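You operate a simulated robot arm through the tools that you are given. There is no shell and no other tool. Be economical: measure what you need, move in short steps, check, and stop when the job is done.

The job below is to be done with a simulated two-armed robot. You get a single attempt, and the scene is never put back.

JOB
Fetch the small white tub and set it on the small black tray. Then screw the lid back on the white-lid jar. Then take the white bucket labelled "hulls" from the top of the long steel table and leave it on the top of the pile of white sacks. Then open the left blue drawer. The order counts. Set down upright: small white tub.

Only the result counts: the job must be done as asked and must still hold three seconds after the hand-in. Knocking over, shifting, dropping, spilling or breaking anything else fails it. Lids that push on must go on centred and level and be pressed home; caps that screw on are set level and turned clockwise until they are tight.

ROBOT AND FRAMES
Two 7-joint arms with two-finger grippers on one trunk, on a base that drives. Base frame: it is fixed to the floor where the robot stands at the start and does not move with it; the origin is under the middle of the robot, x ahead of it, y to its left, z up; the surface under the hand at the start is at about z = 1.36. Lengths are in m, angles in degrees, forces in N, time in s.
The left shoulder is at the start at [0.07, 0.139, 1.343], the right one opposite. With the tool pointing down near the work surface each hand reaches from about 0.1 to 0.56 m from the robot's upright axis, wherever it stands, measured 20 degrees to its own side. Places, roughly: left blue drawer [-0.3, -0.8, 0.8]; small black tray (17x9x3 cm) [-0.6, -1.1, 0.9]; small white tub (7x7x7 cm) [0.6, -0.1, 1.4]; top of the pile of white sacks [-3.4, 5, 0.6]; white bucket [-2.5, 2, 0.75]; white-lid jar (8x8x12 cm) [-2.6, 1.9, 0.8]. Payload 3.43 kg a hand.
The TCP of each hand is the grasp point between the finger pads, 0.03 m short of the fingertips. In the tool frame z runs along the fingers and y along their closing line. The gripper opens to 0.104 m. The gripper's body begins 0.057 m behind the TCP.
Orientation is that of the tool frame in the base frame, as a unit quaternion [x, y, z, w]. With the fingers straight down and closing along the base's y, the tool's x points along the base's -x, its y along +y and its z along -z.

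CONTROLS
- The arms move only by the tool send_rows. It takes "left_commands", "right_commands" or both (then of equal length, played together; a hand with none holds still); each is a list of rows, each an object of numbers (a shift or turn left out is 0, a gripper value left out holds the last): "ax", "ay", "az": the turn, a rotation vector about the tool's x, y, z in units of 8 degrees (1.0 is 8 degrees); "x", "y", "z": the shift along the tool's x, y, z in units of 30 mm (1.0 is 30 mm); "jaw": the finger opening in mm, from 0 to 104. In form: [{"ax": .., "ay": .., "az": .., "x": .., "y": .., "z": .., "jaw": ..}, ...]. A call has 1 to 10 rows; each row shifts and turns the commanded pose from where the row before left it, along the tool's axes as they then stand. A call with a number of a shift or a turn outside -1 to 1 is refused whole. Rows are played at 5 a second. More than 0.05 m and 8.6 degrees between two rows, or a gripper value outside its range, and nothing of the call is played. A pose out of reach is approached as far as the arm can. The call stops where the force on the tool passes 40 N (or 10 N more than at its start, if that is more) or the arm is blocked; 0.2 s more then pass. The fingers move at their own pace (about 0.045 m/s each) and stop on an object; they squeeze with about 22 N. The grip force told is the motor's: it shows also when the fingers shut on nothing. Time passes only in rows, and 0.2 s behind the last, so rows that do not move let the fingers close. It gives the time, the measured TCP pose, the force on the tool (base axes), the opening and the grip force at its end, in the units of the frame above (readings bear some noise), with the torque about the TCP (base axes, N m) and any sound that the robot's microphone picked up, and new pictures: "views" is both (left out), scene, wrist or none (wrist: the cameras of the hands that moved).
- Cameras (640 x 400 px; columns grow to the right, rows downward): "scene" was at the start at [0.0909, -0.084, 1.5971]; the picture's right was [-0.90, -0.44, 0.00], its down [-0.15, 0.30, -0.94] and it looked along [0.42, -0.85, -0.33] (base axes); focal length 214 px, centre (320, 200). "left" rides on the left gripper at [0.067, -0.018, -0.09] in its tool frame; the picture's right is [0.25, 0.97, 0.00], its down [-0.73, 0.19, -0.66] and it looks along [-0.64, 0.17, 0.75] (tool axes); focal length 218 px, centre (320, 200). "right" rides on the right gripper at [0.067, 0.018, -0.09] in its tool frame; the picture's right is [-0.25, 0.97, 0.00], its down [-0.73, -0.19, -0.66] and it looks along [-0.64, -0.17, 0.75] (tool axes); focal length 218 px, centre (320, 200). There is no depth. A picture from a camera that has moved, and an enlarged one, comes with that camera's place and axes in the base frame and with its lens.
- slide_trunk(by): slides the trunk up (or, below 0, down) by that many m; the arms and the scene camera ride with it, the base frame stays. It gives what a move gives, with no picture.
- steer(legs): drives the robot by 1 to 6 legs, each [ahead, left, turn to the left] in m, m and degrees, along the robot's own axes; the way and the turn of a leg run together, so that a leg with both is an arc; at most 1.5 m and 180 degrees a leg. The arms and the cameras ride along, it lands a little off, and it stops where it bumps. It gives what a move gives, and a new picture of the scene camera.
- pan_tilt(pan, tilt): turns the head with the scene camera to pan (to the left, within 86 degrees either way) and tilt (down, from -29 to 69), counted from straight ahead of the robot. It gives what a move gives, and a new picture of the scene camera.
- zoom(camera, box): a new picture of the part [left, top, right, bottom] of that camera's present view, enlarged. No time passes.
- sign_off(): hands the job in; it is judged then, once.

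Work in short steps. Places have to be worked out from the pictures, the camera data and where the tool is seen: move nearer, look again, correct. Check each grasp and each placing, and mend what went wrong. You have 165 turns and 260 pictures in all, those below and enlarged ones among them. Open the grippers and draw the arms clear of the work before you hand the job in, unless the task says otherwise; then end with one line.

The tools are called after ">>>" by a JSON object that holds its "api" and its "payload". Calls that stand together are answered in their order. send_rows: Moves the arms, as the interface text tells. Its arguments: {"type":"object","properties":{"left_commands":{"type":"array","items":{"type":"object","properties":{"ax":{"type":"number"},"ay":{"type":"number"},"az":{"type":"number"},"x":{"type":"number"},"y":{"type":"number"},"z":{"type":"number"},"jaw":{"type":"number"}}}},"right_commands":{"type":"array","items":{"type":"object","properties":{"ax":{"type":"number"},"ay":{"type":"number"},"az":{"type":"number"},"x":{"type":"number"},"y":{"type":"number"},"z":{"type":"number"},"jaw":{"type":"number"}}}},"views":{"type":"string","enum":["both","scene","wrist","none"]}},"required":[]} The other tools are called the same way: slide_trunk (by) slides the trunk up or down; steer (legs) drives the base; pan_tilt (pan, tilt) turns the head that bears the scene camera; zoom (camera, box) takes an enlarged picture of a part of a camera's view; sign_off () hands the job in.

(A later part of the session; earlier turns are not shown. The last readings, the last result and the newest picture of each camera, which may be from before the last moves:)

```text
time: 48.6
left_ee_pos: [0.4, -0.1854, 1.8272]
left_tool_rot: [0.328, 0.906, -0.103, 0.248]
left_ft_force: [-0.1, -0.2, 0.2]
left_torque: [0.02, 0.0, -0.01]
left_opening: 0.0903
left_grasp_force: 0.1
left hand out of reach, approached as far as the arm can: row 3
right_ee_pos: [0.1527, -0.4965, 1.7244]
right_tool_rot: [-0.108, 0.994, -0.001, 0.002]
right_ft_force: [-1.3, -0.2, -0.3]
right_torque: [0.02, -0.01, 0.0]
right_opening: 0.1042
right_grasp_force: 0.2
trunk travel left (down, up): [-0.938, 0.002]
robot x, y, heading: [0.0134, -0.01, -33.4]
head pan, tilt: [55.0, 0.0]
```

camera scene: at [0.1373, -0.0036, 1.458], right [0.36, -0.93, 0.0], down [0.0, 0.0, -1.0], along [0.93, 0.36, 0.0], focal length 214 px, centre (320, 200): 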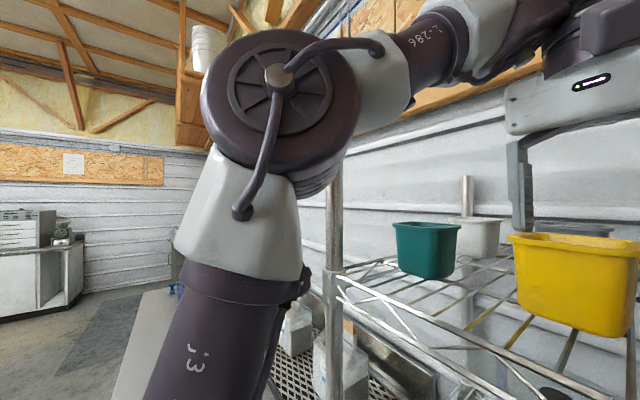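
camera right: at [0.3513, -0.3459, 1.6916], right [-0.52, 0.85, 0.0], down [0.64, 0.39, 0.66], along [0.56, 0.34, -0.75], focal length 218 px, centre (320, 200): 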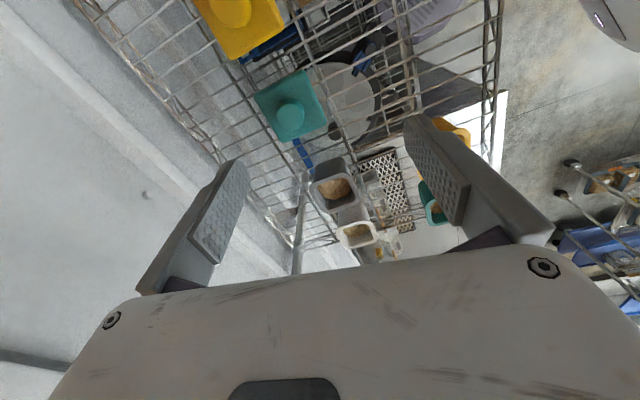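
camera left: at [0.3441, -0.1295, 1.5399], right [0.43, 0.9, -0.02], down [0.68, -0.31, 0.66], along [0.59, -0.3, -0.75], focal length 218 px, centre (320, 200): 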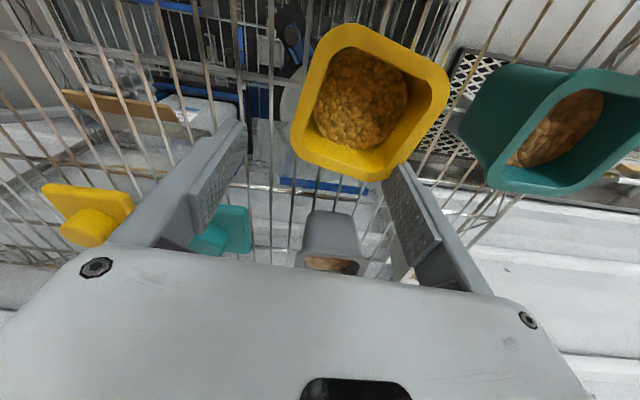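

Window follows the tilt. Now shift laterally toward the tub at this height to test the reach.

>>> {"api": "send_rows", "payload": {"left_commands": [{"y": 0.9, "x": -0.25, "z": 0.14}, {"y": 0.9, "x": -0.25, "z": 0.14}, {"y": 0.9, "x": -0.25, "z": 0.14}, {"y": 0.9, "x": -0.25, "z": 0.14}, {"y": 0.9, "x": -0.25, "z": 0.14}, {"y": 0.9, "x": -0.25, "z": 0.14}], "views": "scene"}}

```text
time: 50.0
left_ee_pos: [0.4068, -0.1605, 1.8258]
left_tool_rot: [0.329, 0.906, -0.104, 0.247]
left_ft_force: [-0.2, -0.1, 0.2]
left_torque: [0.01, 0.0, -0.03]
left_opening: 0.09
left_grasp_force: 0.1
left hand out of reach, approached as far as the arm can: row 1, 2, 3, 4, 5, 6
right_ee_pos: [0.1555, -0.4966, 1.7261]
right_tool_rot: [-0.108, 0.994, -0.002, 0.0]
right_ft_force: [0.4, 0.2, 0.1]
right_torque: [0.0, -0.01, -0.02]
right_opening: 0.104
right_grasp_force: 0.0
trunk travel left (down, up): [-0.938, 0.002]
robot x, y, heading: [0.0124, -0.0081, -33.3]
head pan, tilt: [55.0, 0.0]
camera scene: at [0.1365, -0.0029, 1.7282], right [0.36, -0.93, 0.0], down [0.0, 0.0, -1.0], along [0.93, 0.36, 0.0], focal length 214 px, centre (320, 200)
```

scene: 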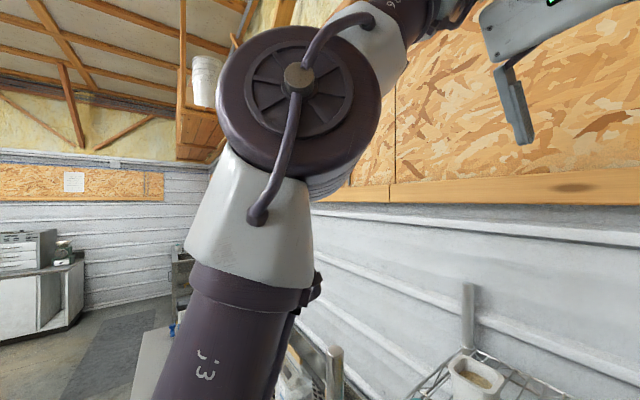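

I untilt and go down to the lower limit to see what posture the arm has there.

>>> {"api": "send_rows", "payload": {"left_commands": [{"ay": 0.94, "z": 0.5}, {"ay": 0.94, "z": 0.5}, {"ay": 0.94, "z": 0.5}, {"ay": 0.94, "z": 0.5}, {"z": 1}, {"z": 1}, {"z": 1}, {"z": 1}, {"z": 1}, {"z": 1}], "views": "none"}}

>>> {"api": "pan_tilt", "payload": {"pan": 60, "tilt": 20}}

```text
time: 52.2
left_ee_pos: [0.4137, -0.1968, 1.61]
left_tool_rot: [0.342, 0.939, -0.011, 0.003]
left_ft_force: [0.7, -0.3, 0.7]
left_torque: [0.01, -0.01, 0.04]
left_opening: 0.0902
left_grasp_force: 0.1
left hand out of reach, approached as far as the arm can: row 1, 2, 3, 4, 8, 9, 10
right_ee_pos: [0.1563, -0.4983, 1.7252]
right_tool_rot: [-0.108, 0.994, -0.002, -0.001]
right_ft_force: [0.0, -0.9, 0.1]
right_torque: [0.0, 0.02, -0.02]
right_opening: 0.1039
right_grasp_force: 0.1
trunk travel left (down, up): [-0.938, 0.002]
robot x, y, heading: [0.0116, -0.0086, -33.8]
head pan, tilt: [55.0, 0.0]
```

```text
time: 53.0
left_ee_pos: [0.4142, -0.1973, 1.61]
left_tool_rot: [0.343, 0.939, -0.012, 0.002]
left_ft_force: [0.1, 0.2, 1.1]
left_torque: [0.0, -0.01, 0.02]
left_opening: 0.09
left_grasp_force: 0.0
right_ee_pos: [0.1555, -0.4977, 1.7247]
right_tool_rot: [-0.109, 0.994, -0.001, -0.001]
right_ft_force: [0.6, -0.2, -0.4]
right_torque: [0.0, 0.02, -0.03]
right_opening: 0.1039
right_grasp_force: 0.0
trunk travel left (down, up): [-0.938, 0.002]
robot x, y, heading: [0.0114, -0.0074, -33.4]
head pan, tilt: [60.0, 20.0]
camera scene: at [0.1376, 0.0046, 1.6958], right [0.44, -0.9, 0.0], down [-0.31, -0.15, -0.94], along [0.84, 0.42, -0.34], focal length 214 px, centre (320, 200)
```

scene: 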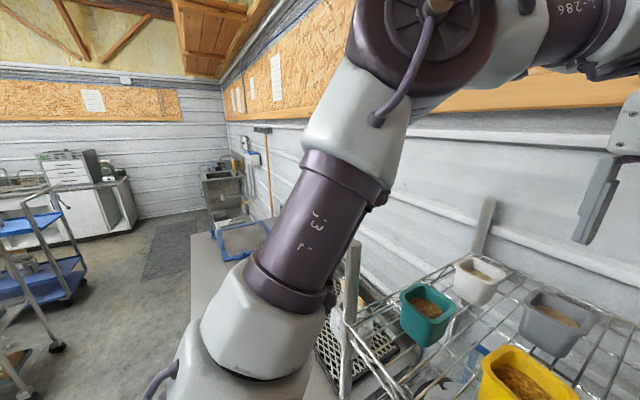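

Model: the hand must stay within a window depending on distance from the shoulder; at the tub's distance it spans z_rel 1.45–1.53. So trunk at about -0.04 fits. I lift slightly, lower the trunk 0.14, then go out.

>>> {"api": "send_rows", "payload": {"left_commands": [{"z": -1}], "views": "none"}}

>>> {"api": "slide_trunk", "payload": {"by": -0.14}}

>>> {"api": "send_rows", "payload": {"left_commands": [{"x": -0.85, "y": 0.38}, {"x": -0.85, "y": 0.38}, {"x": -0.85, "y": 0.38}], "views": "wrist"}}

```text
time: 53.4
left_ee_pos: [0.4122, -0.1945, 1.6419]
left_tool_rot: [0.343, 0.939, -0.014, 0.002]
left_ft_force: [-1.1, -0.8, 0.4]
left_torque: [-0.03, -0.01, -0.02]
left_opening: 0.0898
left_grasp_force: 0.0
right_ee_pos: [0.1552, -0.4967, 1.7258]
right_tool_rot: [-0.109, 0.994, -0.002, -0.001]
right_ft_force: [-0.4, 0.3, 0.6]
right_torque: [0.0, 0.03, 0.0]
right_opening: 0.1042
right_grasp_force: 0.1
trunk travel left (down, up): [-0.938, 0.002]
robot x, y, heading: [0.0081, -0.0083, -33.5]
head pan, tilt: [60.0, 20.0]
```

```text
time: 55.1
left_ee_pos: [0.4135, -0.1954, 1.5027]
left_tool_rot: [0.343, 0.939, -0.014, 0.003]
left_ft_force: [-0.3, -0.7, 0.2]
left_torque: [-0.04, -0.02, -0.02]
left_opening: 0.0899
left_grasp_force: 0.1
right_ee_pos: [0.1546, -0.4975, 1.5849]
right_tool_rot: [-0.108, 0.994, -0.001, -0.001]
right_ft_force: [-0.6, 0.5, -0.2]
right_torque: [-0.03, 0.01, 0.02]
right_opening: 0.1041
right_grasp_force: 0.1
trunk travel left (down, up): [-0.798, 0.142]
robot x, y, heading: [0.0119, -0.0061, -33.3]
head pan, tilt: [60.0, 20.0]
```

```text
time: 55.9
left_ee_pos: [0.486, -0.2198, 1.4995]
left_tool_rot: [0.343, 0.939, -0.014, 0.002]
left_ft_force: [-0.3, -0.1, -0.6]
left_torque: [0.01, 0.01, -0.01]
left_opening: 0.0903
left_grasp_force: 0.0
left hand out of reach, approached as far as the arm can: row 3
right_ee_pos: [0.1568, -0.4977, 1.5844]
right_tool_rot: [-0.107, 0.994, -0.002, 0.0]
right_ft_force: [-0.1, 0.2, -0.7]
right_torque: [0.04, -0.01, -0.01]
right_opening: 0.104
right_grasp_force: 0.1
trunk travel left (down, up): [-0.798, 0.142]
robot x, y, heading: [0.0122, -0.0105, -33.6]
head pan, tilt: [60.0, 20.0]
camera left: at [0.4243, -0.1875, 1.5881], right [0.43, 0.9, -0.03], down [0.68, -0.31, 0.66], along [0.59, -0.3, -0.75], focal length 218 px, centre (320, 200)
```

left: 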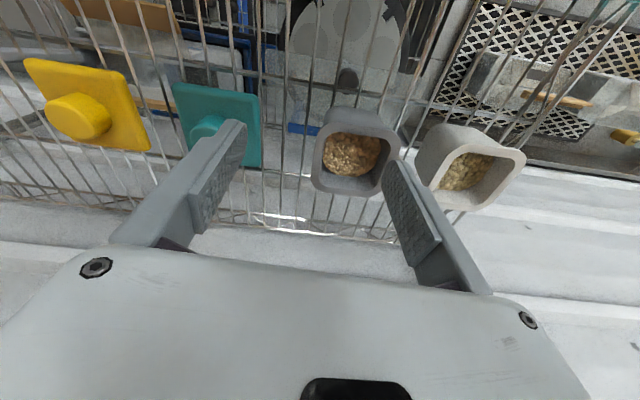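

As modelled. I ease down 1.5 cm and slide along toward the white tub, tips still above the rims.

>>> {"api": "send_rows", "payload": {"left_commands": [{"z": 0.5}, {"y": 1}, {"y": 1}, {"y": 1}, {"y": 0.9}], "views": "wrist"}}

```text
time: 57.1
left_ee_pos: [0.4859, -0.188, 1.4953]
left_tool_rot: [0.342, 0.939, -0.016, 0.001]
left_ft_force: [-0.2, -0.6, -0.1]
left_torque: [-0.02, 0.0, 0.02]
left_opening: 0.0899
left_grasp_force: 0.1
left hand out of reach, approached as far as the arm can: row 2, 3, 4, 5
right_ee_pos: [0.1571, -0.4973, 1.5852]
right_tool_rot: [-0.108, 0.994, -0.002, -0.001]
right_ft_force: [0.0, 0.2, -0.2]
right_torque: [0.0, 0.01, -0.01]
right_opening: 0.1039
right_grasp_force: 0.2
trunk travel left (down, up): [-0.798, 0.142]
robot x, y, heading: [0.0142, -0.0088, -33.8]
head pan, tilt: [60.0, 20.0]
camera left: at [0.4234, -0.1555, 1.5845], right [0.43, 0.9, -0.03], down [0.69, -0.3, 0.66], along [0.59, -0.31, -0.75], focal length 218 px, centre (320, 200)
```

left: 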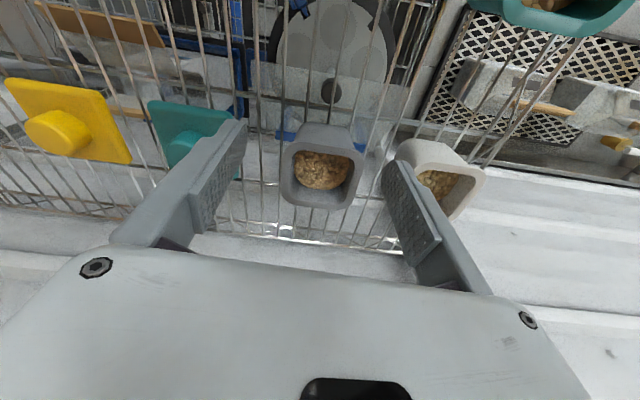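

The left arm cannot go further to its own side. The right arm works well out to its right, so I'll re-stand: raise the trunk, retract the left hand, then back off slightly, strafe left 0.1 and turn left ~48° so the tub lies in the right arm's zone.

>>> {"api": "slide_trunk", "payload": {"by": 0.14}}

>>> {"api": "send_rows", "payload": {"left_commands": [{"x": 1, "z": -0.8}, {"x": 1, "z": -0.8}, {"x": 1, "z": -0.5}, {"y": -1}, {"y": -1}], "views": "none"}}

>>> {"api": "steer", "payload": {"legs": [[-0.03, 0, 0], [0, 0.1, 0], [0, 0, 48]]}}

```text
time: 58.8
left_ee_pos: [0.4844, -0.1889, 1.6364]
left_tool_rot: [0.343, 0.939, -0.015, 0.003]
left_ft_force: [0.2, 1.1, 0.9]
left_torque: [0.01, -0.01, -0.01]
left_opening: 0.0902
left_grasp_force: 0.1
right_ee_pos: [0.1557, -0.4971, 1.725]
right_tool_rot: [-0.108, 0.994, -0.002, -0.001]
right_ft_force: [0.0, -0.3, -0.4]
right_torque: [0.0, -0.01, -0.02]
right_opening: 0.1037
right_grasp_force: 0.1
trunk travel left (down, up): [-0.938, 0.002]
robot x, y, heading: [0.014, -0.0089, -33.7]
head pan, tilt: [60.0, 20.0]
```

```text
time: 60.0
left_ee_pos: [0.3739, -0.1804, 1.6981]
left_tool_rot: [0.343, 0.939, -0.015, 0.002]
left_ft_force: [-0.4, -1.3, -0.4]
left_torque: [0.0, 0.02, -0.01]
left_opening: 0.09
left_grasp_force: 0.1
right_ee_pos: [0.1558, -0.5017, 1.7237]
right_tool_rot: [-0.109, 0.994, -0.001, 0.0]
right_ft_force: [-0.2, -0.1, -0.7]
right_torque: [-0.01, 0.0, -0.01]
right_opening: 0.1038
right_grasp_force: 0.0
trunk travel left (down, up): [-0.938, 0.002]
robot x, y, heading: [0.0117, -0.0092, -34.0]
head pan, tilt: [60.0, 20.0]
```

```text
time: 63.7
left_ee_pos: [0.4094, 0.247, 1.6982]
left_tool_rot: [-0.07, 0.997, -0.013, 0.009]
left_ft_force: [-0.7, -0.4, 0.3]
left_torque: [0.03, 0.0, 0.0]
left_opening: 0.0902
left_grasp_force: 0.1
right_ee_pos: [0.5011, -0.1313, 1.726]
right_tool_rot: [-0.505, 0.863, -0.002, 0.001]
right_ft_force: [0.6, 0.1, 0.4]
right_torque: [0.01, 0.01, -0.01]
right_opening: 0.104
right_grasp_force: 0.1
trunk travel left (down, up): [-0.938, 0.002]
robot x, y, heading: [0.0457, 0.0912, 14.4]
head pan, tilt: [60.0, 20.0]
camera scene: at [0.1153, 0.191, 1.696], right [0.96, -0.27, 0.0], down [-0.09, -0.33, -0.94], along [0.25, 0.91, -0.34], focal length 214 px, centre (320, 200)
```

scene: 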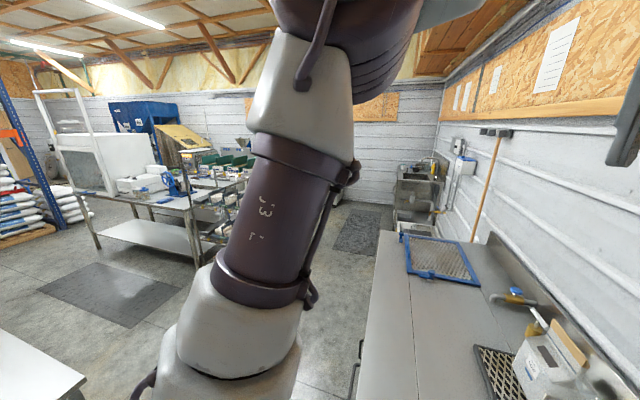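

The robot now stands well: the right hand is only 8 cm from the tub. I align the yaw, lower the trunk to −0.06 and look.

>>> {"api": "send_rows", "payload": {"right_commands": [{"az": 0.67, "jaw": 90}, {"az": 0.67}], "views": "none"}}

>>> {"api": "slide_trunk", "payload": {"by": -0.16}}

>>> {"api": "pan_tilt", "payload": {"pan": -35, "tilt": 25}}

```text
time: 64.3
left_ee_pos: [0.4101, 0.2499, 1.6992]
left_tool_rot: [-0.069, 0.997, -0.013, 0.01]
left_ft_force: [-0.2, 0.2, 0.1]
left_torque: [-0.03, -0.01, 0.0]
left_opening: 0.0898
left_grasp_force: 0.0
right_ee_pos: [0.5022, -0.1296, 1.7258]
right_tool_rot: [-0.42, 0.908, -0.002, 0.001]
right_ft_force: [0.7, 0.0, 0.5]
right_torque: [-0.03, 0.0, 0.02]
right_opening: 0.09
right_grasp_force: 0.1
trunk travel left (down, up): [-0.938, 0.002]
robot x, y, heading: [0.0441, 0.0923, 14.5]
head pan, tilt: [60.0, 20.0]
```

```text
time: 66.2
left_ee_pos: [0.4105, 0.2491, 1.5392]
left_tool_rot: [-0.069, 0.997, -0.014, 0.009]
left_ft_force: [1.3, -0.3, 0.2]
left_torque: [0.04, 0.0, -0.01]
left_opening: 0.0899
left_grasp_force: 0.2
right_ee_pos: [0.5016, -0.1289, 1.5648]
right_tool_rot: [-0.421, 0.907, -0.002, 0.0]
right_ft_force: [-0.4, 0.4, 0.0]
right_torque: [0.0, 0.04, -0.02]
right_opening: 0.0901
right_grasp_force: 0.1
trunk travel left (down, up): [-0.778, 0.162]
robot x, y, heading: [0.0433, 0.0907, 14.4]
head pan, tilt: [60.0, 20.0]
```

```text
time: 67.9
left_ee_pos: [0.4114, 0.2497, 1.5379]
left_tool_rot: [-0.069, 0.997, -0.013, 0.009]
left_ft_force: [0.3, 0.2, 0.5]
left_torque: [-0.02, -0.01, -0.05]
left_opening: 0.0897
left_grasp_force: 0.1
right_ee_pos: [0.503, -0.1275, 1.5644]
right_tool_rot: [-0.42, 0.907, -0.002, 0.0]
right_ft_force: [0.9, 0.2, 0.0]
right_torque: [0.0, -0.02, 0.03]
right_opening: 0.0901
right_grasp_force: 0.1
trunk travel left (down, up): [-0.778, 0.162]
robot x, y, heading: [0.0421, 0.0907, 14.3]
head pan, tilt: [-35.0, 25.0]
camera scene: at [0.1773, 0.0717, 1.5277], right [-0.35, -0.94, 0.0], down [-0.4, 0.15, -0.91], along [0.85, -0.32, -0.42], focal length 214 px, centre (320, 200)
```

scene: 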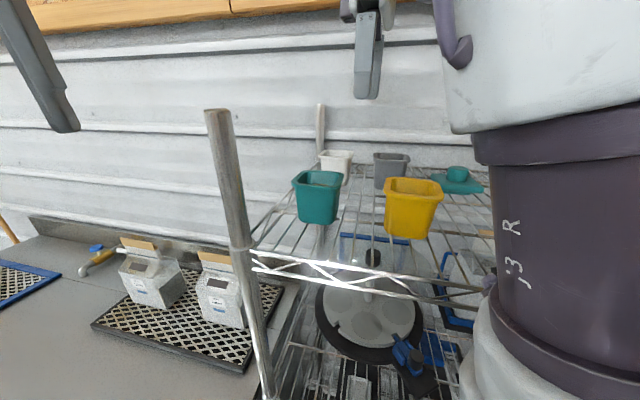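

I move the right hand over the tub at z≈1.48.

>>> {"api": "send_rows", "payload": {"right_commands": [{"x": -0.57, "y": -0.58, "z": 0.4}, {"x": -0.57, "y": -0.58, "z": 0.6}, {"x": -0.57, "y": -0.58, "z": 0.8}, {"z": 0.9}]}}

```text
time: 68.9
left_ee_pos: [0.4108, 0.2497, 1.5391]
left_tool_rot: [-0.07, 0.997, -0.015, 0.008]
left_ft_force: [-0.2, 0.1, -0.3]
left_torque: [-0.01, -0.01, 0.02]
left_opening: 0.0901
left_grasp_force: 0.0
right_ee_pos: [0.5763, -0.1236, 1.4836]
right_tool_rot: [-0.421, 0.907, -0.002, 0.001]
right_ft_force: [-0.4, -0.6, 0.3]
right_torque: [0.0, -0.01, -0.01]
right_opening: 0.09
right_grasp_force: 0.2
trunk travel left (down, up): [-0.778, 0.162]
robot x, y, heading: [0.0461, 0.0922, 14.6]
head pan, tilt: [-35.0, 25.0]
camera scene: at [0.1773, 0.0719, 1.5277], right [-0.35, -0.94, 0.0], down [-0.4, 0.15, -0.91], along [0.85, -0.32, -0.42], focal length 214 px, centre (320, 200)
camera right: at [0.5183, -0.1638, 1.5762], right [-0.58, 0.82, 0.0], down [0.61, 0.44, 0.66], along [0.54, 0.38, -0.75], focal length 218 px, centre (320, 200)
```

scene: 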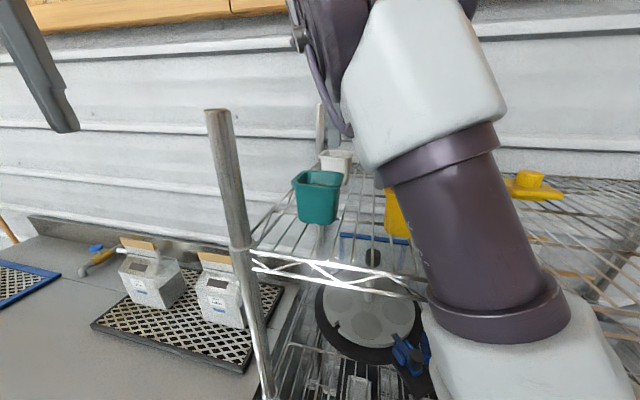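
right: 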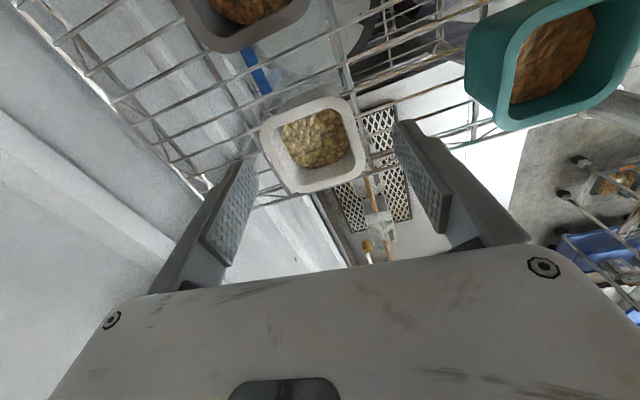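

The tub sits centred between the fingers, off by about 5° in yaw. I correct the yaw and descend in steps.

>>> {"api": "send_rows", "payload": {"right_commands": [{"az": -0.6}, {"z": 0.8}, {"z": 0.8}, {"z": 0.7}], "views": "wrist"}}

```text
time: 69.9
left_ee_pos: [0.4101, 0.2504, 1.5382]
left_tool_rot: [-0.07, 0.997, -0.014, 0.009]
left_ft_force: [1.0, -0.8, 0.5]
left_torque: [0.03, 0.0, -0.01]
left_opening: 0.0899
left_grasp_force: 0.0
right_ee_pos: [0.5808, -0.1181, 1.4336]
right_tool_rot: [-0.458, 0.889, -0.001, 0.001]
right_ft_force: [0.0, 0.5, -0.4]
right_torque: [-0.02, 0.0, 0.0]
right_opening: 0.0903
right_grasp_force: 0.1
right hand out of reach, approached as far as the arm can: row 4
trunk travel left (down, up): [-0.778, 0.162]
robot x, y, heading: [0.0447, 0.0928, 14.5]
head pan, tilt: [-35.0, 25.0]
camera right: at [0.5258, -0.1633, 1.5247], right [-0.64, 0.77, 0.0], down [0.58, 0.49, 0.66], along [0.51, 0.42, -0.75], focal length 218 px, centre (320, 200)
```

right: 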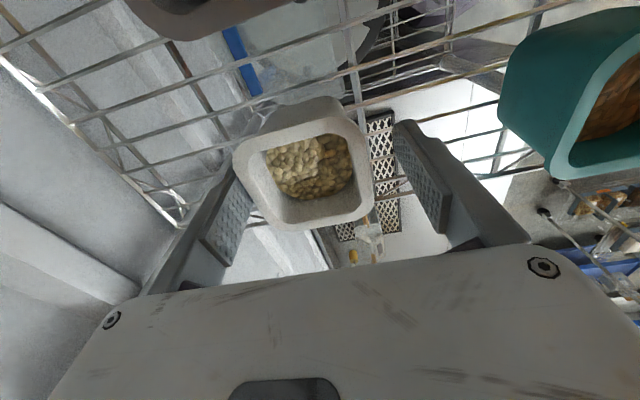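

I lower the trunk 2 cm to bring the fingers down and centre the hand slightly back.

>>> {"api": "slide_trunk", "payload": {"by": -0.025}}

>>> {"api": "send_rows", "payload": {"right_commands": [{"x": 0.35, "y": -0.15}, {}], "views": "wrist"}}

```text
time: 70.6
left_ee_pos: [0.4098, 0.2498, 1.5121]
left_tool_rot: [-0.07, 0.997, -0.014, 0.008]
left_ft_force: [-1.6, 0.2, -0.4]
left_torque: [0.01, 0.03, -0.02]
left_opening: 0.0901
left_grasp_force: 0.0
right_ee_pos: [0.5807, -0.1186, 1.4086]
right_tool_rot: [-0.458, 0.889, -0.002, 0.001]
right_ft_force: [0.0, 0.2, 0.5]
right_torque: [-0.01, 0.01, -0.02]
right_opening: 0.0897
right_grasp_force: 0.0
trunk travel left (down, up): [-0.753, 0.187]
robot x, y, heading: [0.046, 0.0917, 15.1]
head pan, tilt: [-35.0, 25.0]
```

```text
time: 71.2
left_ee_pos: [0.4111, 0.2494, 1.5136]
left_tool_rot: [-0.069, 0.997, -0.013, 0.008]
left_ft_force: [0.5, 0.5, -0.3]
left_torque: [0.0, -0.01, 0.01]
left_opening: 0.09
left_grasp_force: 0.0
right_ee_pos: [0.5773, -0.1295, 1.4094]
right_tool_rot: [-0.458, 0.889, -0.001, -0.001]
right_ft_force: [0.2, -0.1, 0.3]
right_torque: [0.02, 0.02, 0.01]
right_opening: 0.0896
right_grasp_force: 0.1
trunk travel left (down, up): [-0.753, 0.187]
robot x, y, heading: [0.0451, 0.0897, 14.5]
head pan, tilt: [-35.0, 25.0]
camera right: at [0.5238, -0.1745, 1.4999], right [-0.64, 0.77, 0.0], down [0.58, 0.49, 0.66], along [0.5, 0.42, -0.75], focal length 218 px, centre (320, 200)
```

right: 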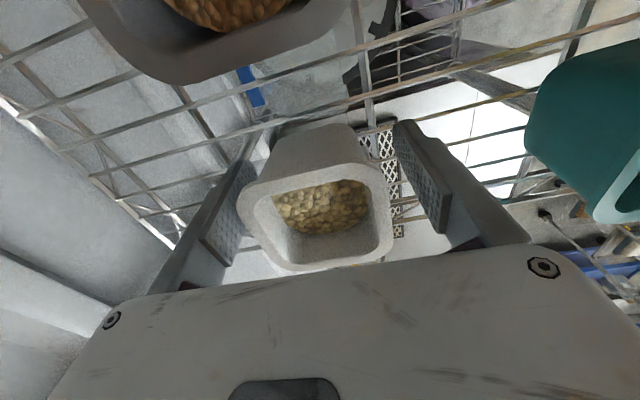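

The tub's body is centred at the pads. Closing.

>>> {"api": "send_rows", "payload": {"right_commands": [{"jaw": 40}, {}, {}, {}], "views": "wrist"}}

```text
time: 72.2
left_ee_pos: [0.4102, 0.2498, 1.5138]
left_tool_rot: [-0.07, 0.997, -0.014, 0.01]
left_ft_force: [-0.3, -0.1, -0.3]
left_torque: [-0.01, -0.01, 0.02]
left_opening: 0.0902
left_grasp_force: 0.1
right_ee_pos: [0.5773, -0.1303, 1.4096]
right_tool_rot: [-0.459, 0.889, -0.001, -0.001]
right_ft_force: [0.0, 0.8, 0.0]
right_torque: [-0.04, 0.0, 0.01]
right_opening: 0.0609
right_grasp_force: 22.3
trunk travel left (down, up): [-0.753, 0.187]
robot x, y, heading: [0.0463, 0.0923, 14.8]
head pan, tilt: [-35.0, 25.0]
camera right: at [0.5237, -0.1747, 1.4999], right [-0.64, 0.77, 0.0], down [0.58, 0.49, 0.66], along [0.5, 0.42, -0.75], focal length 218 px, centre (320, 200)
```

right: 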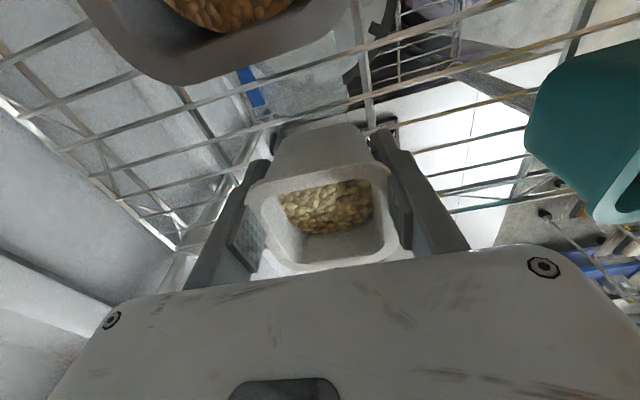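

Gripped (61 mm, 22 N). I lift with the trunk so the hand stays exact.

>>> {"api": "slide_trunk", "payload": {"by": 0.18}}

>>> {"api": "pan_tilt", "payload": {"pan": -45, "tilt": 35}}

```text
time: 74.2
left_ee_pos: [0.4099, 0.2502, 1.6937]
left_tool_rot: [-0.069, 0.997, -0.014, 0.009]
left_ft_force: [-0.1, 0.7, -0.3]
left_torque: [0.01, 0.01, 0.0]
left_opening: 0.09
left_grasp_force: 0.0
right_ee_pos: [0.5779, -0.1296, 1.5876]
right_tool_rot: [-0.458, 0.889, -0.002, 0.001]
right_ft_force: [-0.2, 0.7, -0.4]
right_torque: [-0.02, 0.03, -0.02]
right_opening: 0.0611
right_grasp_force: 22.6
trunk travel left (down, up): [-0.933, 0.007]
robot x, y, heading: [0.0425, 0.0909, 14.5]
head pan, tilt: [-35.0, 25.0]
```

```text
time: 74.9
left_ee_pos: [0.4117, 0.2503, 1.6935]
left_tool_rot: [-0.069, 0.997, -0.014, 0.008]
left_ft_force: [-0.5, 0.3, 0.1]
left_torque: [-0.01, -0.03, 0.01]
left_opening: 0.0899
left_grasp_force: 0.1
right_ee_pos: [0.5777, -0.1296, 1.5876]
right_tool_rot: [-0.459, 0.888, -0.002, 0.001]
right_ft_force: [-0.5, -0.2, -0.2]
right_torque: [-0.03, 0.01, 0.02]
right_opening: 0.0608
right_grasp_force: 21.9
trunk travel left (down, up): [-0.933, 0.007]
robot x, y, heading: [0.0439, 0.0936, 14.3]
head pan, tilt: [-45.0, 35.0]
camera scene: at [0.1671, 0.0592, 1.667], right [-0.51, -0.86, 0.0], down [-0.49, 0.29, -0.82], along [0.71, -0.42, -0.57], focal length 214 px, centre (320, 200)
```

scene: 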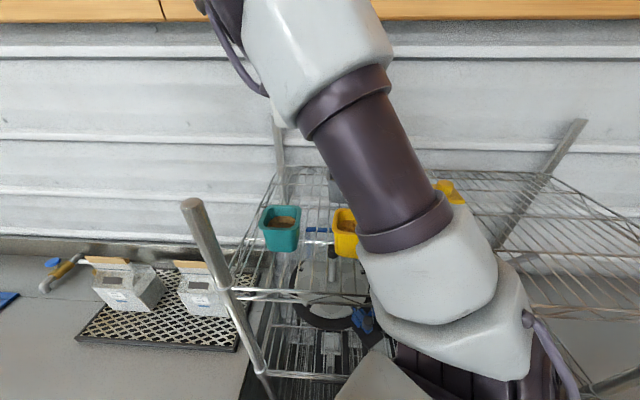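

Tub is held and lifted. I back away from the shelf along its normal and turn right to look at the table with the tray.

>>> {"api": "steer", "payload": {"legs": [[-0.2, 0.22, 0], [0, 0, -100]]}}

>>> {"api": "pan_tilt", "payload": {"pan": 0, "tilt": 30}}

```text
time: 81.1
left_ee_pos: [-0.1119, -0.1304, 1.6939]
left_tool_rot: [0.716, 0.698, -0.016, -0.005]
left_ft_force: [-0.1, 0.1, 0.6]
left_torque: [-0.02, -0.03, -0.01]
left_opening: 0.0899
left_grasp_force: 0.0
right_ee_pos: [-0.5117, -0.2331, 1.5885]
right_tool_rot: [0.381, 0.924, -0.002, -0.002]
right_ft_force: [0.1, -0.1, -0.6]
right_torque: [0.0, 0.03, -0.02]
right_opening: 0.0612
right_grasp_force: 21.8
trunk travel left (down, up): [-0.933, 0.007]
robot x, y, heading: [-0.2056, 0.2586, -85.0]
head pan, tilt: [-45.0, 35.0]
camera scene: at [-0.2588, 0.1398, 1.6669], right [-0.77, 0.64, 0.0], down [0.37, 0.44, -0.82], along [-0.53, -0.63, -0.57], focal length 214 px, centre (320, 200)
```

scene: 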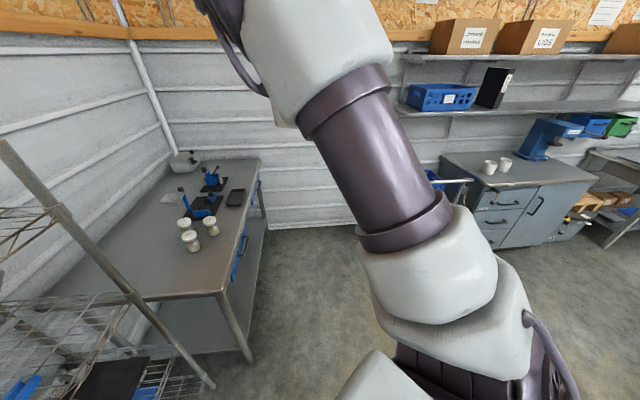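

```text
time: 82.2
left_ee_pos: [-0.1121, -0.1314, 1.694]
left_tool_rot: [0.716, 0.698, -0.015, -0.005]
left_ft_force: [-0.5, 0.6, -0.5]
left_torque: [-0.01, 0.01, 0.04]
left_opening: 0.0904
left_grasp_force: 0.0
right_ee_pos: [-0.5123, -0.2332, 1.588]
right_tool_rot: [0.382, 0.924, -0.002, -0.001]
right_ft_force: [0.0, 0.0, -0.6]
right_torque: [0.0, 0.03, -0.01]
right_opening: 0.0611
right_grasp_force: 22.0
trunk travel left (down, up): [-0.933, 0.007]
robot x, y, heading: [-0.2075, 0.2587, -84.9]
head pan, tilt: [0.0, 30.0]
camera scene: at [-0.1952, 0.1172, 1.6747], right [-1.0, -0.09, 0.0], down [-0.04, 0.5, -0.87], along [0.07, -0.86, -0.5], focal length 214 px, centre (320, 200)
```

scene: 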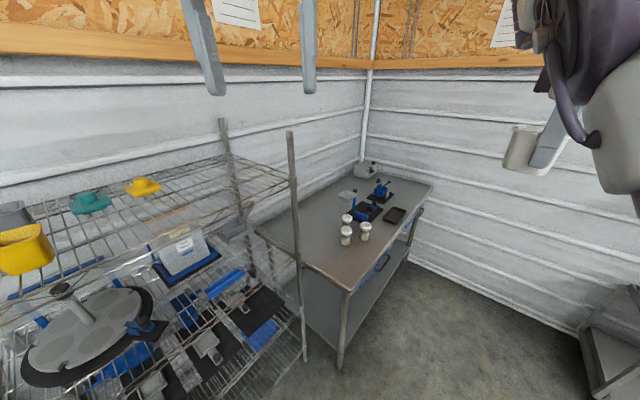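

The table, tray and drawer handles are visible; I zoom for detail.

>>> {"api": "zoom", "payload": {"camera": "scene", "box": [260, 150, 460, 300]}}

```text
2.67 times, centred on (360, 225) of scene
camera zoom: at [-0.1952, 0.1172, 1.6747], right [-1.0, -0.09, 0.0], down [-0.04, 0.5, -0.87], along [0.07, -0.86, -0.5], focal length 572 px, centre (213, 133)
```

zoom: 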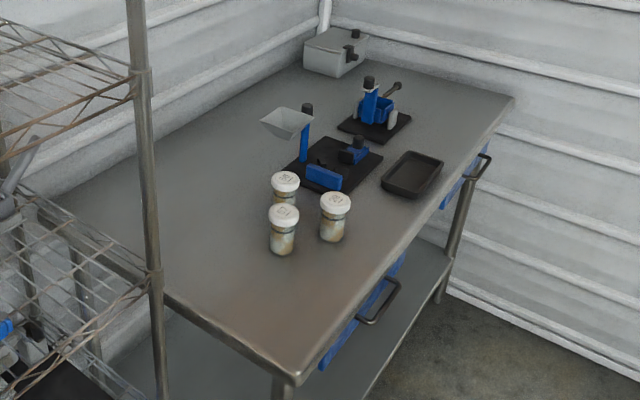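

Tray centre ≈[-0.574, -1.03], long side along the table front. I'll stand at about [-0.73,-0.53] facing the table (-33.6°), so the tray is in the right arm's good zone.

>>> {"api": "steer", "payload": {"legs": [[0, -0.3, 0], [0.739, -0.293, 0], [0, 0, 51.4]]}}

>>> {"api": "send_rows", "payload": {"left_commands": [{"x": 1}, {"x": 1}, {"x": 0.5}, {"z": -0.3}, {}], "right_commands": [{"az": 1}, {"az": 1}, {"az": 1}, {"az": 1}, {"az": 1}], "views": "none"}}

>>> {"api": "pan_tilt", "payload": {"pan": -20, "tilt": 55}}

```text
time: 90.6
left_ee_pos: [-0.3795, -0.7059, 1.6948]
left_tool_rot: [0.343, 0.939, -0.015, 0.003]
left_ft_force: [0.3, -1.2, 0.4]
left_torque: [0.04, -0.03, 0.02]
left_opening: 0.0897
left_grasp_force: 0.1
right_ee_pos: [-0.5498, -1.0841, 1.5875]
right_tool_rot: [-0.057, 0.998, -0.001, 0.001]
right_ft_force: [-0.4, -1.6, -0.7]
right_torque: [0.01, 0.03, 0.03]
right_opening: 0.061
right_grasp_force: 21.8
trunk travel left (down, up): [-0.933, 0.007]
robot x, y, heading: [-0.7378, -0.5379, -33.6]
head pan, tilt: [0.0, 30.0]
camera scene: at [-0.6258, -0.6162, 1.6747], right [-0.55, -0.83, 0.0], down [-0.42, 0.28, -0.87], along [0.72, -0.48, -0.5], focal length 214 px, centre (320, 200)
```

scene: 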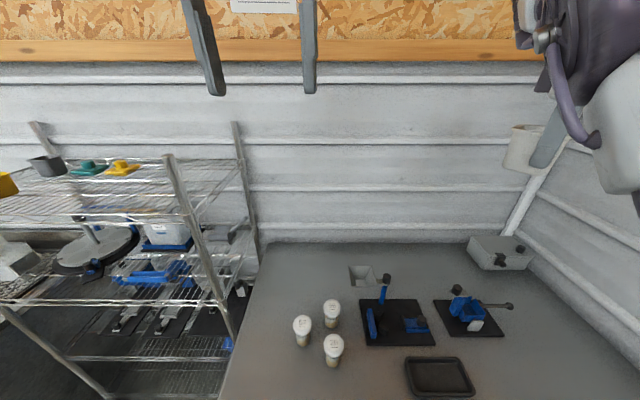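

```text
time: 91.8
left_ee_pos: [-0.4378, -0.6567, 1.7036]
left_tool_rot: [0.344, 0.939, -0.016, 0.002]
left_ft_force: [0.7, 0.1, 0.2]
left_torque: [0.01, -0.01, 0.0]
left_opening: 0.0901
left_grasp_force: 0.2
right_ee_pos: [-0.5508, -1.0817, 1.5886]
right_tool_rot: [0.29, 0.957, -0.002, 0.0]
right_ft_force: [-0.3, -0.3, -0.6]
right_torque: [0.0, 0.01, 0.02]
right_opening: 0.0609
right_grasp_force: 21.8
trunk travel left (down, up): [-0.933, 0.007]
robot x, y, heading: [-0.7465, -0.5366, -33.8]
head pan, tilt: [0.0, 30.0]
```

```text
time: 92.7
left_ee_pos: [-0.4373, -0.6566, 1.7021]
left_tool_rot: [0.344, 0.939, -0.016, 0.003]
left_ft_force: [0.0, 0.2, -0.3]
left_torque: [0.0, 0.0, 0.0]
left_opening: 0.0902
left_grasp_force: 0.1
right_ee_pos: [-0.5508, -1.0813, 1.5882]
right_tool_rot: [0.287, 0.958, -0.003, 0.0]
right_ft_force: [0.2, 1.0, -0.3]
right_torque: [0.06, -0.01, 0.0]
right_opening: 0.0608
right_grasp_force: 21.5
trunk travel left (down, up): [-0.933, 0.007]
robot x, y, heading: [-0.7402, -0.5345, -33.8]
head pan, tilt: [-20.0, 55.0]
camera scene: at [-0.6577, -0.623, 1.6388], right [-0.81, -0.59, 0.0], down [-0.49, 0.66, -0.57], along [0.34, -0.46, -0.82], focal length 214 px, centre (320, 200)
```

scene: 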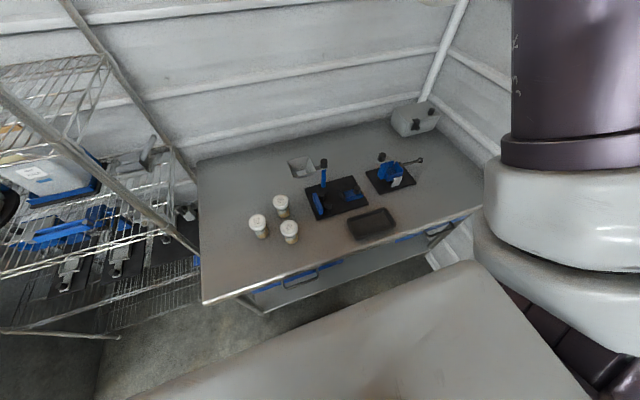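

Tray re-measured at [-0.585, -1.057]. I bring the tub over it and lower the trunk by 0.5.

>>> {"api": "send_rows", "payload": {"right_commands": [{"x": 0.7}, {"x": 0.69}], "views": "none"}}

>>> {"api": "slide_trunk", "payload": {"by": -0.5}}

>>> {"api": "pan_tilt", "payload": {"pan": -15, "tilt": 35}}

>>> {"api": "zoom", "payload": {"camera": "right", "box": [0, 0, 640, 400]}}

```text
time: 93.2
left_ee_pos: [-0.437, -0.6567, 1.7013]
left_tool_rot: [0.344, 0.939, -0.016, 0.002]
left_ft_force: [0.3, 0.5, 0.1]
left_torque: [-0.01, 0.01, 0.01]
left_opening: 0.0902
left_grasp_force: 0.1
right_ee_pos: [-0.5645, -1.0659, 1.6001]
right_tool_rot: [0.288, 0.958, -0.002, 0.0]
right_ft_force: [0.0, 0.0, -1.2]
right_torque: [0.02, -0.01, -0.03]
right_opening: 0.0611
right_grasp_force: 21.8
right hand out of reach, approached as far as the arm can: row 1, 2
trunk travel left (down, up): [-0.933, 0.007]
robot x, y, heading: [-0.7397, -0.5361, -33.6]
head pan, tilt: [-20.0, 55.0]
```

```text
refused: -0.5 is not a number from -0.4 to 0.4
```

```text
time: 94.1
left_ee_pos: [-0.4386, -0.6562, 1.702]
left_tool_rot: [0.343, 0.939, -0.016, 0.003]
left_ft_force: [0.9, 1.0, -0.8]
left_torque: [-0.02, -0.05, 0.0]
left_opening: 0.0899
left_grasp_force: 0.0
right_ee_pos: [-0.5658, -1.0656, 1.601]
right_tool_rot: [0.288, 0.958, -0.001, 0.001]
right_ft_force: [-0.1, -0.3, -0.9]
right_torque: [0.02, 0.02, 0.0]
right_opening: 0.0611
right_grasp_force: 21.8
trunk travel left (down, up): [-0.933, 0.007]
robot x, y, heading: [-0.742, -0.5359, -34.0]
head pan, tilt: [-15.0, 35.0]
camera scene: at [-0.643, -0.63, 1.667], right [-0.75, -0.66, 0.0], down [-0.38, 0.43, -0.82], along [0.54, -0.62, -0.57], focal length 214 px, centre (320, 200)
```

scene: 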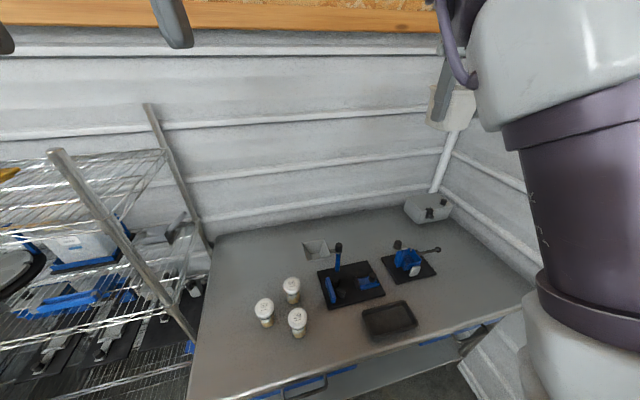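

```text
1.00 times, centred on (320, 200) of right (not enlarged: the box is as wide or as high as the picture)
camera zoom: at [-0.6113, -1.0147, 1.6911], right [0.74, 0.67, 0.0], down [0.5, -0.56, 0.66], along [0.44, -0.49, -0.75], focal length 218 px, centre (320, 200)
```

zoom: 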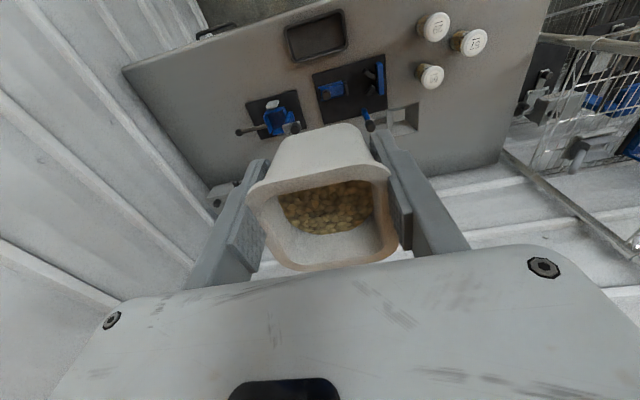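

I lift the hand a little relative to the trunk (off its lower limit), finish the shift, then lower in two allowed steps.

>>> {"api": "send_rows", "payload": {"right_commands": [{"z": -1}, {"x": 0.7, "y": -0.1}, {}], "views": "none"}}

>>> {"api": "slide_trunk", "payload": {"by": -0.4}}

>>> {"api": "slide_trunk", "payload": {"by": -0.17}}

>>> {"api": "zoom", "payload": {"camera": "right", "box": [0, 0, 640, 400]}}

>>> {"api": "zoom", "payload": {"camera": "scene", "box": [0, 0, 640, 400]}}

```text
time: 94.9
left_ee_pos: [-0.4373, -0.6583, 1.7023]
left_tool_rot: [0.343, 0.939, -0.016, 0.002]
left_ft_force: [-0.1, 1.1, -0.1]
left_torque: [-0.02, 0.04, -0.02]
left_opening: 0.09
left_grasp_force: 0.0
right_ee_pos: [-0.5853, -1.0561, 1.6289]
right_tool_rot: [0.289, 0.957, -0.002, 0.001]
right_ft_force: [0.1, 0.6, -1.0]
right_torque: [0.04, -0.02, -0.01]
right_opening: 0.0611
right_grasp_force: 22.0
trunk travel left (down, up): [-0.933, 0.007]
robot x, y, heading: [-0.742, -0.5346, -33.8]
head pan, tilt: [-15.0, 35.0]
```

```text
time: 98.7
left_ee_pos: [-0.4364, -0.6577, 1.3015]
left_tool_rot: [0.343, 0.939, -0.016, 0.003]
left_ft_force: [-0.1, 0.2, -0.1]
left_torque: [0.0, 0.0, 0.01]
left_opening: 0.09
left_grasp_force: 0.0
right_ee_pos: [-0.5843, -1.0573, 1.2299]
right_tool_rot: [0.288, 0.958, -0.002, 0.001]
right_ft_force: [0.7, 0.1, -1.4]
right_torque: [-0.04, 0.02, 0.0]
right_opening: 0.0612
right_grasp_force: 22.1
trunk travel left (down, up): [-0.533, 0.407]
robot x, y, heading: [-0.7412, -0.535, -33.9]
head pan, tilt: [-15.0, 35.0]
```

```text
time: 100.6
left_ee_pos: [-0.4371, -0.6559, 1.1324]
left_tool_rot: [0.344, 0.939, -0.016, 0.002]
left_ft_force: [0.1, 0.7, 0.2]
left_torque: [0.06, -0.01, -0.03]
left_opening: 0.0904
left_grasp_force: 0.1
right_ee_pos: [-0.586, -1.0559, 1.0588]
right_tool_rot: [0.288, 0.957, -0.002, 0.001]
right_ft_force: [0.1, -0.2, -0.5]
right_torque: [0.01, 0.02, 0.0]
right_opening: 0.061
right_grasp_force: 22.3
trunk travel left (down, up): [-0.363, 0.577]
robot x, y, heading: [-0.7421, -0.5356, -33.8]
head pan, tilt: [-15.0, 35.0]
```

```text
1.00 times, centred on (320, 200) of right (not enlarged: the box is as wide or as high as the picture)
camera zoom: at [-0.6315, -1.0056, 1.1505], right [0.75, 0.67, 0.0], down [0.5, -0.56, 0.66], along [0.44, -0.49, -0.75], focal length 218 px, centre (320, 200)
```

zoom: 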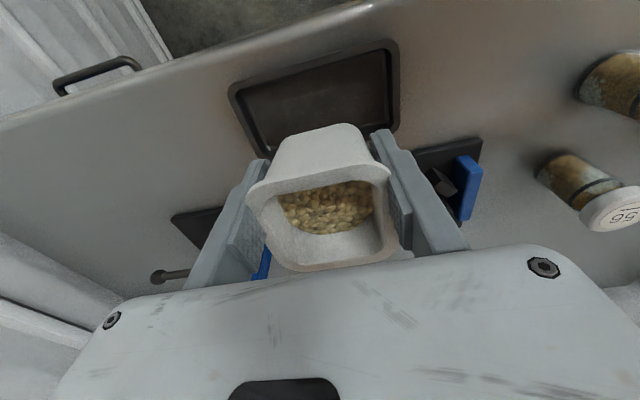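

```text
1.00 times, centred on (320, 200) of scene (not enlarged: the box is as wide or as high as the picture)
camera zoom: at [-0.6424, -0.631, 1.097], right [-0.75, -0.66, 0.0], down [-0.38, 0.43, -0.82], along [0.54, -0.62, -0.57], focal length 214 px, centre (320, 200)
```

zoom: 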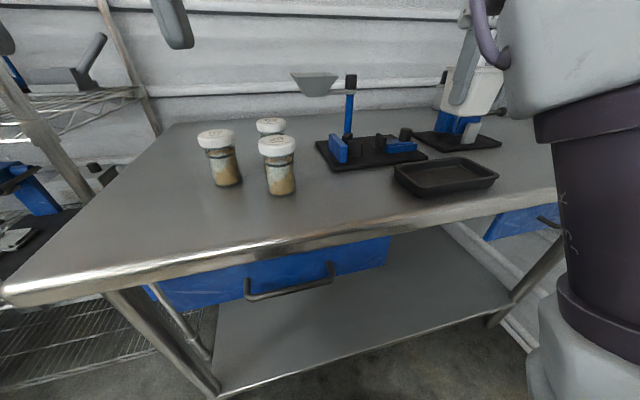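

Tray confirmed right under the tub. I lower 8 cm more, then finish in small steps watching force.

>>> {"api": "slide_trunk", "payload": {"by": -0.085}}

>>> {"api": "zoom", "payload": {"camera": "scene", "box": [340, 80, 560, 260]}}

```text
time: 101.8
left_ee_pos: [-0.4374, -0.6569, 1.0471]
left_tool_rot: [0.343, 0.939, -0.016, 0.002]
left_ft_force: [-0.9, 0.6, 0.1]
left_torque: [0.01, 0.01, -0.05]
left_opening: 0.0898
left_grasp_force: 0.1
right_ee_pos: [-0.5849, -1.0569, 0.974]
right_tool_rot: [0.288, 0.958, -0.003, 0.0]
right_ft_force: [-0.6, -0.1, -0.3]
right_torque: [0.0, 0.04, -0.01]
right_opening: 0.0611
right_grasp_force: 22.2
trunk travel left (down, up): [-0.278, 0.662]
robot x, y, heading: [-0.744, -0.5369, -33.7]
head pan, tilt: [-15.0, 35.0]
```

```text
2.22 times, centred on (450, 170) of scene
camera zoom: at [-0.6425, -0.6309, 1.012], right [-0.75, -0.66, 0.0], down [-0.38, 0.43, -0.82], along [0.54, -0.62, -0.57], focal length 477 px, centre (31, 267)
```

zoom: 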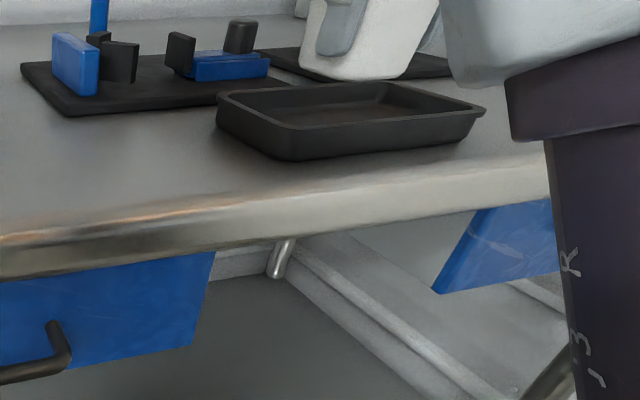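

The tray rim is at about z 0.905, so there are roughly 4 cm to go. I lower by 2.5 cm and check the wrist view.

>>> {"api": "slide_trunk", "payload": {"by": -0.025}}

>>> {"api": "zoom", "payload": {"camera": "right", "box": [0, 0, 640, 400]}}

>>> {"api": "zoom", "payload": {"camera": "scene", "box": [340, 80, 560, 260]}}

```text
time: 102.5
left_ee_pos: [-0.436, -0.657, 1.0217]
left_tool_rot: [0.344, 0.939, -0.015, 0.003]
left_ft_force: [-0.5, 0.3, -0.6]
left_torque: [0.02, -0.03, 0.01]
left_opening: 0.0899
left_grasp_force: 0.0
right_ee_pos: [-0.5847, -1.0571, 0.9495]
right_tool_rot: [0.288, 0.958, -0.002, 0.0]
right_ft_force: [0.3, -1.0, -0.3]
right_torque: [0.03, -0.01, 0.0]
right_opening: 0.0612
right_grasp_force: 21.8
trunk travel left (down, up): [-0.253, 0.687]
robot x, y, heading: [-0.7403, -0.5351, -33.6]
head pan, tilt: [-15.0, 35.0]
```

```text
1.00 times, centred on (320, 200) of right (not enlarged: the box is as wide or as high as the picture)
camera zoom: at [-0.6316, -1.0055, 1.0405], right [0.75, 0.67, 0.0], down [0.5, -0.56, 0.66], along [0.44, -0.49, -0.75], focal length 218 px, centre (320, 200)
```

zoom: 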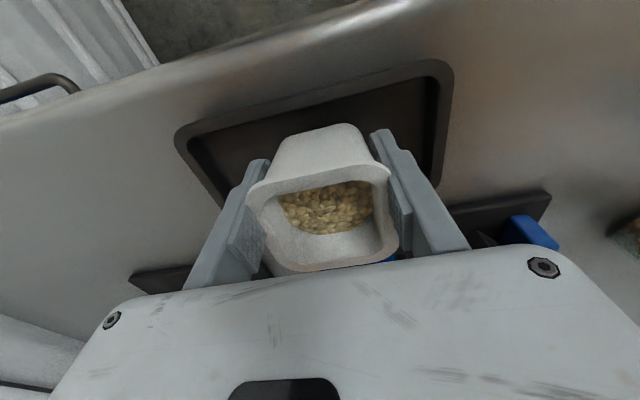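

```text
2.22 times, centred on (450, 170) of scene
camera zoom: at [-0.6425, -0.6309, 0.987], right [-0.75, -0.66, 0.0], down [-0.38, 0.43, -0.82], along [0.54, -0.62, -0.57], focal length 477 px, centre (31, 267)
```

zoom: 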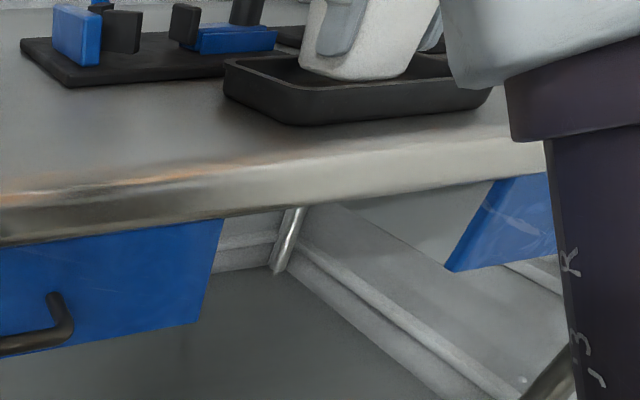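

Tray centre from this view is about 1.2 cm further in; I shift inward by that and lower on.

>>> {"api": "send_rows", "payload": {"right_commands": [{"x": -0.4}, {}], "views": "none"}}

>>> {"api": "slide_trunk", "payload": {"by": -0.012}}

>>> {"api": "zoom", "payload": {"camera": "scene", "box": [340, 40, 560, 220]}}

>>> {"api": "zoom", "payload": {"camera": "right", "box": [100, 20, 500, 270]}}

```text
time: 103.2
left_ee_pos: [-0.4367, -0.6576, 1.0227]
left_tool_rot: [0.343, 0.939, -0.016, 0.002]
left_ft_force: [0.1, 0.3, 0.4]
left_torque: [-0.03, -0.01, -0.01]
left_opening: 0.0899
left_grasp_force: 0.0
right_ee_pos: [-0.5746, -1.0641, 0.9503]
right_tool_rot: [0.288, 0.958, -0.002, 0.001]
right_ft_force: [0.1, 0.0, -0.3]
right_torque: [0.04, 0.0, -0.03]
right_opening: 0.0611
right_grasp_force: 21.5
trunk travel left (down, up): [-0.253, 0.687]
robot x, y, heading: [-0.7403, -0.5364, -33.8]
head pan, tilt: [-15.0, 35.0]
```

```text
time: 103.8
left_ee_pos: [-0.4372, -0.658, 1.01]
left_tool_rot: [0.344, 0.939, -0.015, 0.003]
left_ft_force: [0.4, 0.3, -0.5]
left_torque: [-0.02, 0.02, -0.02]
left_opening: 0.09
left_grasp_force: 0.1
right_ee_pos: [-0.5749, -1.0645, 0.9376]
right_tool_rot: [0.288, 0.957, -0.001, 0.0]
right_ft_force: [-0.6, 0.6, -1.0]
right_torque: [0.0, -0.03, 0.01]
right_opening: 0.061
right_grasp_force: 22.1
trunk travel left (down, up): [-0.241, 0.699]
robot x, y, heading: [-0.7414, -0.538, -34.1]
head pan, tilt: [-15.0, 35.0]
```

```text
2.22 times, centred on (450, 130) of scene
camera zoom: at [-0.6425, -0.631, 0.9749], right [-0.75, -0.66, 0.0], down [-0.38, 0.43, -0.82], along [0.54, -0.62, -0.57], focal length 477 px, centre (31, 356)
```

zoom: 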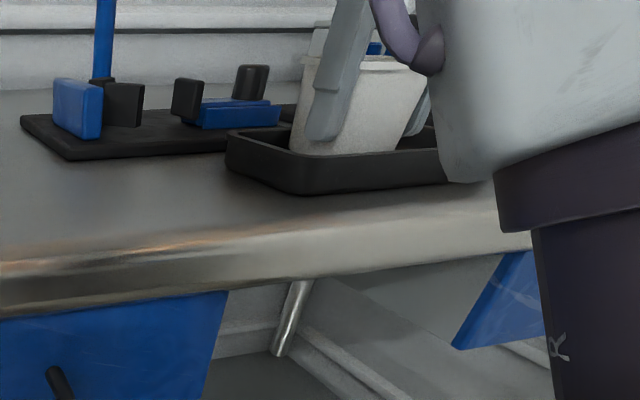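

```text
1.60 times, centred on (300, 145) of right
camera zoom: at [-0.622, -1.0126, 1.0287], right [0.75, 0.67, 0.0], down [0.5, -0.56, 0.66], along [0.44, -0.49, -0.75], focal length 349 px, centre (352, 288)
```

zoom: 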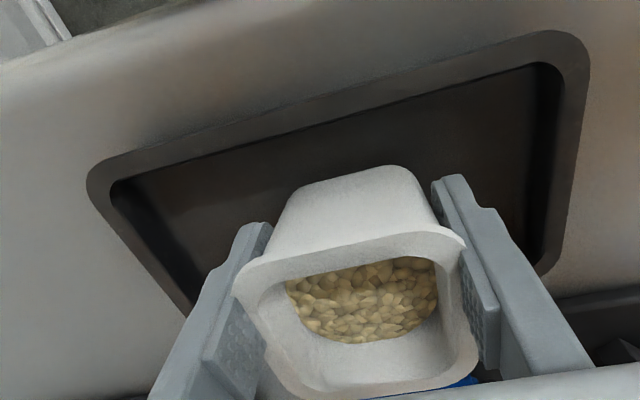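

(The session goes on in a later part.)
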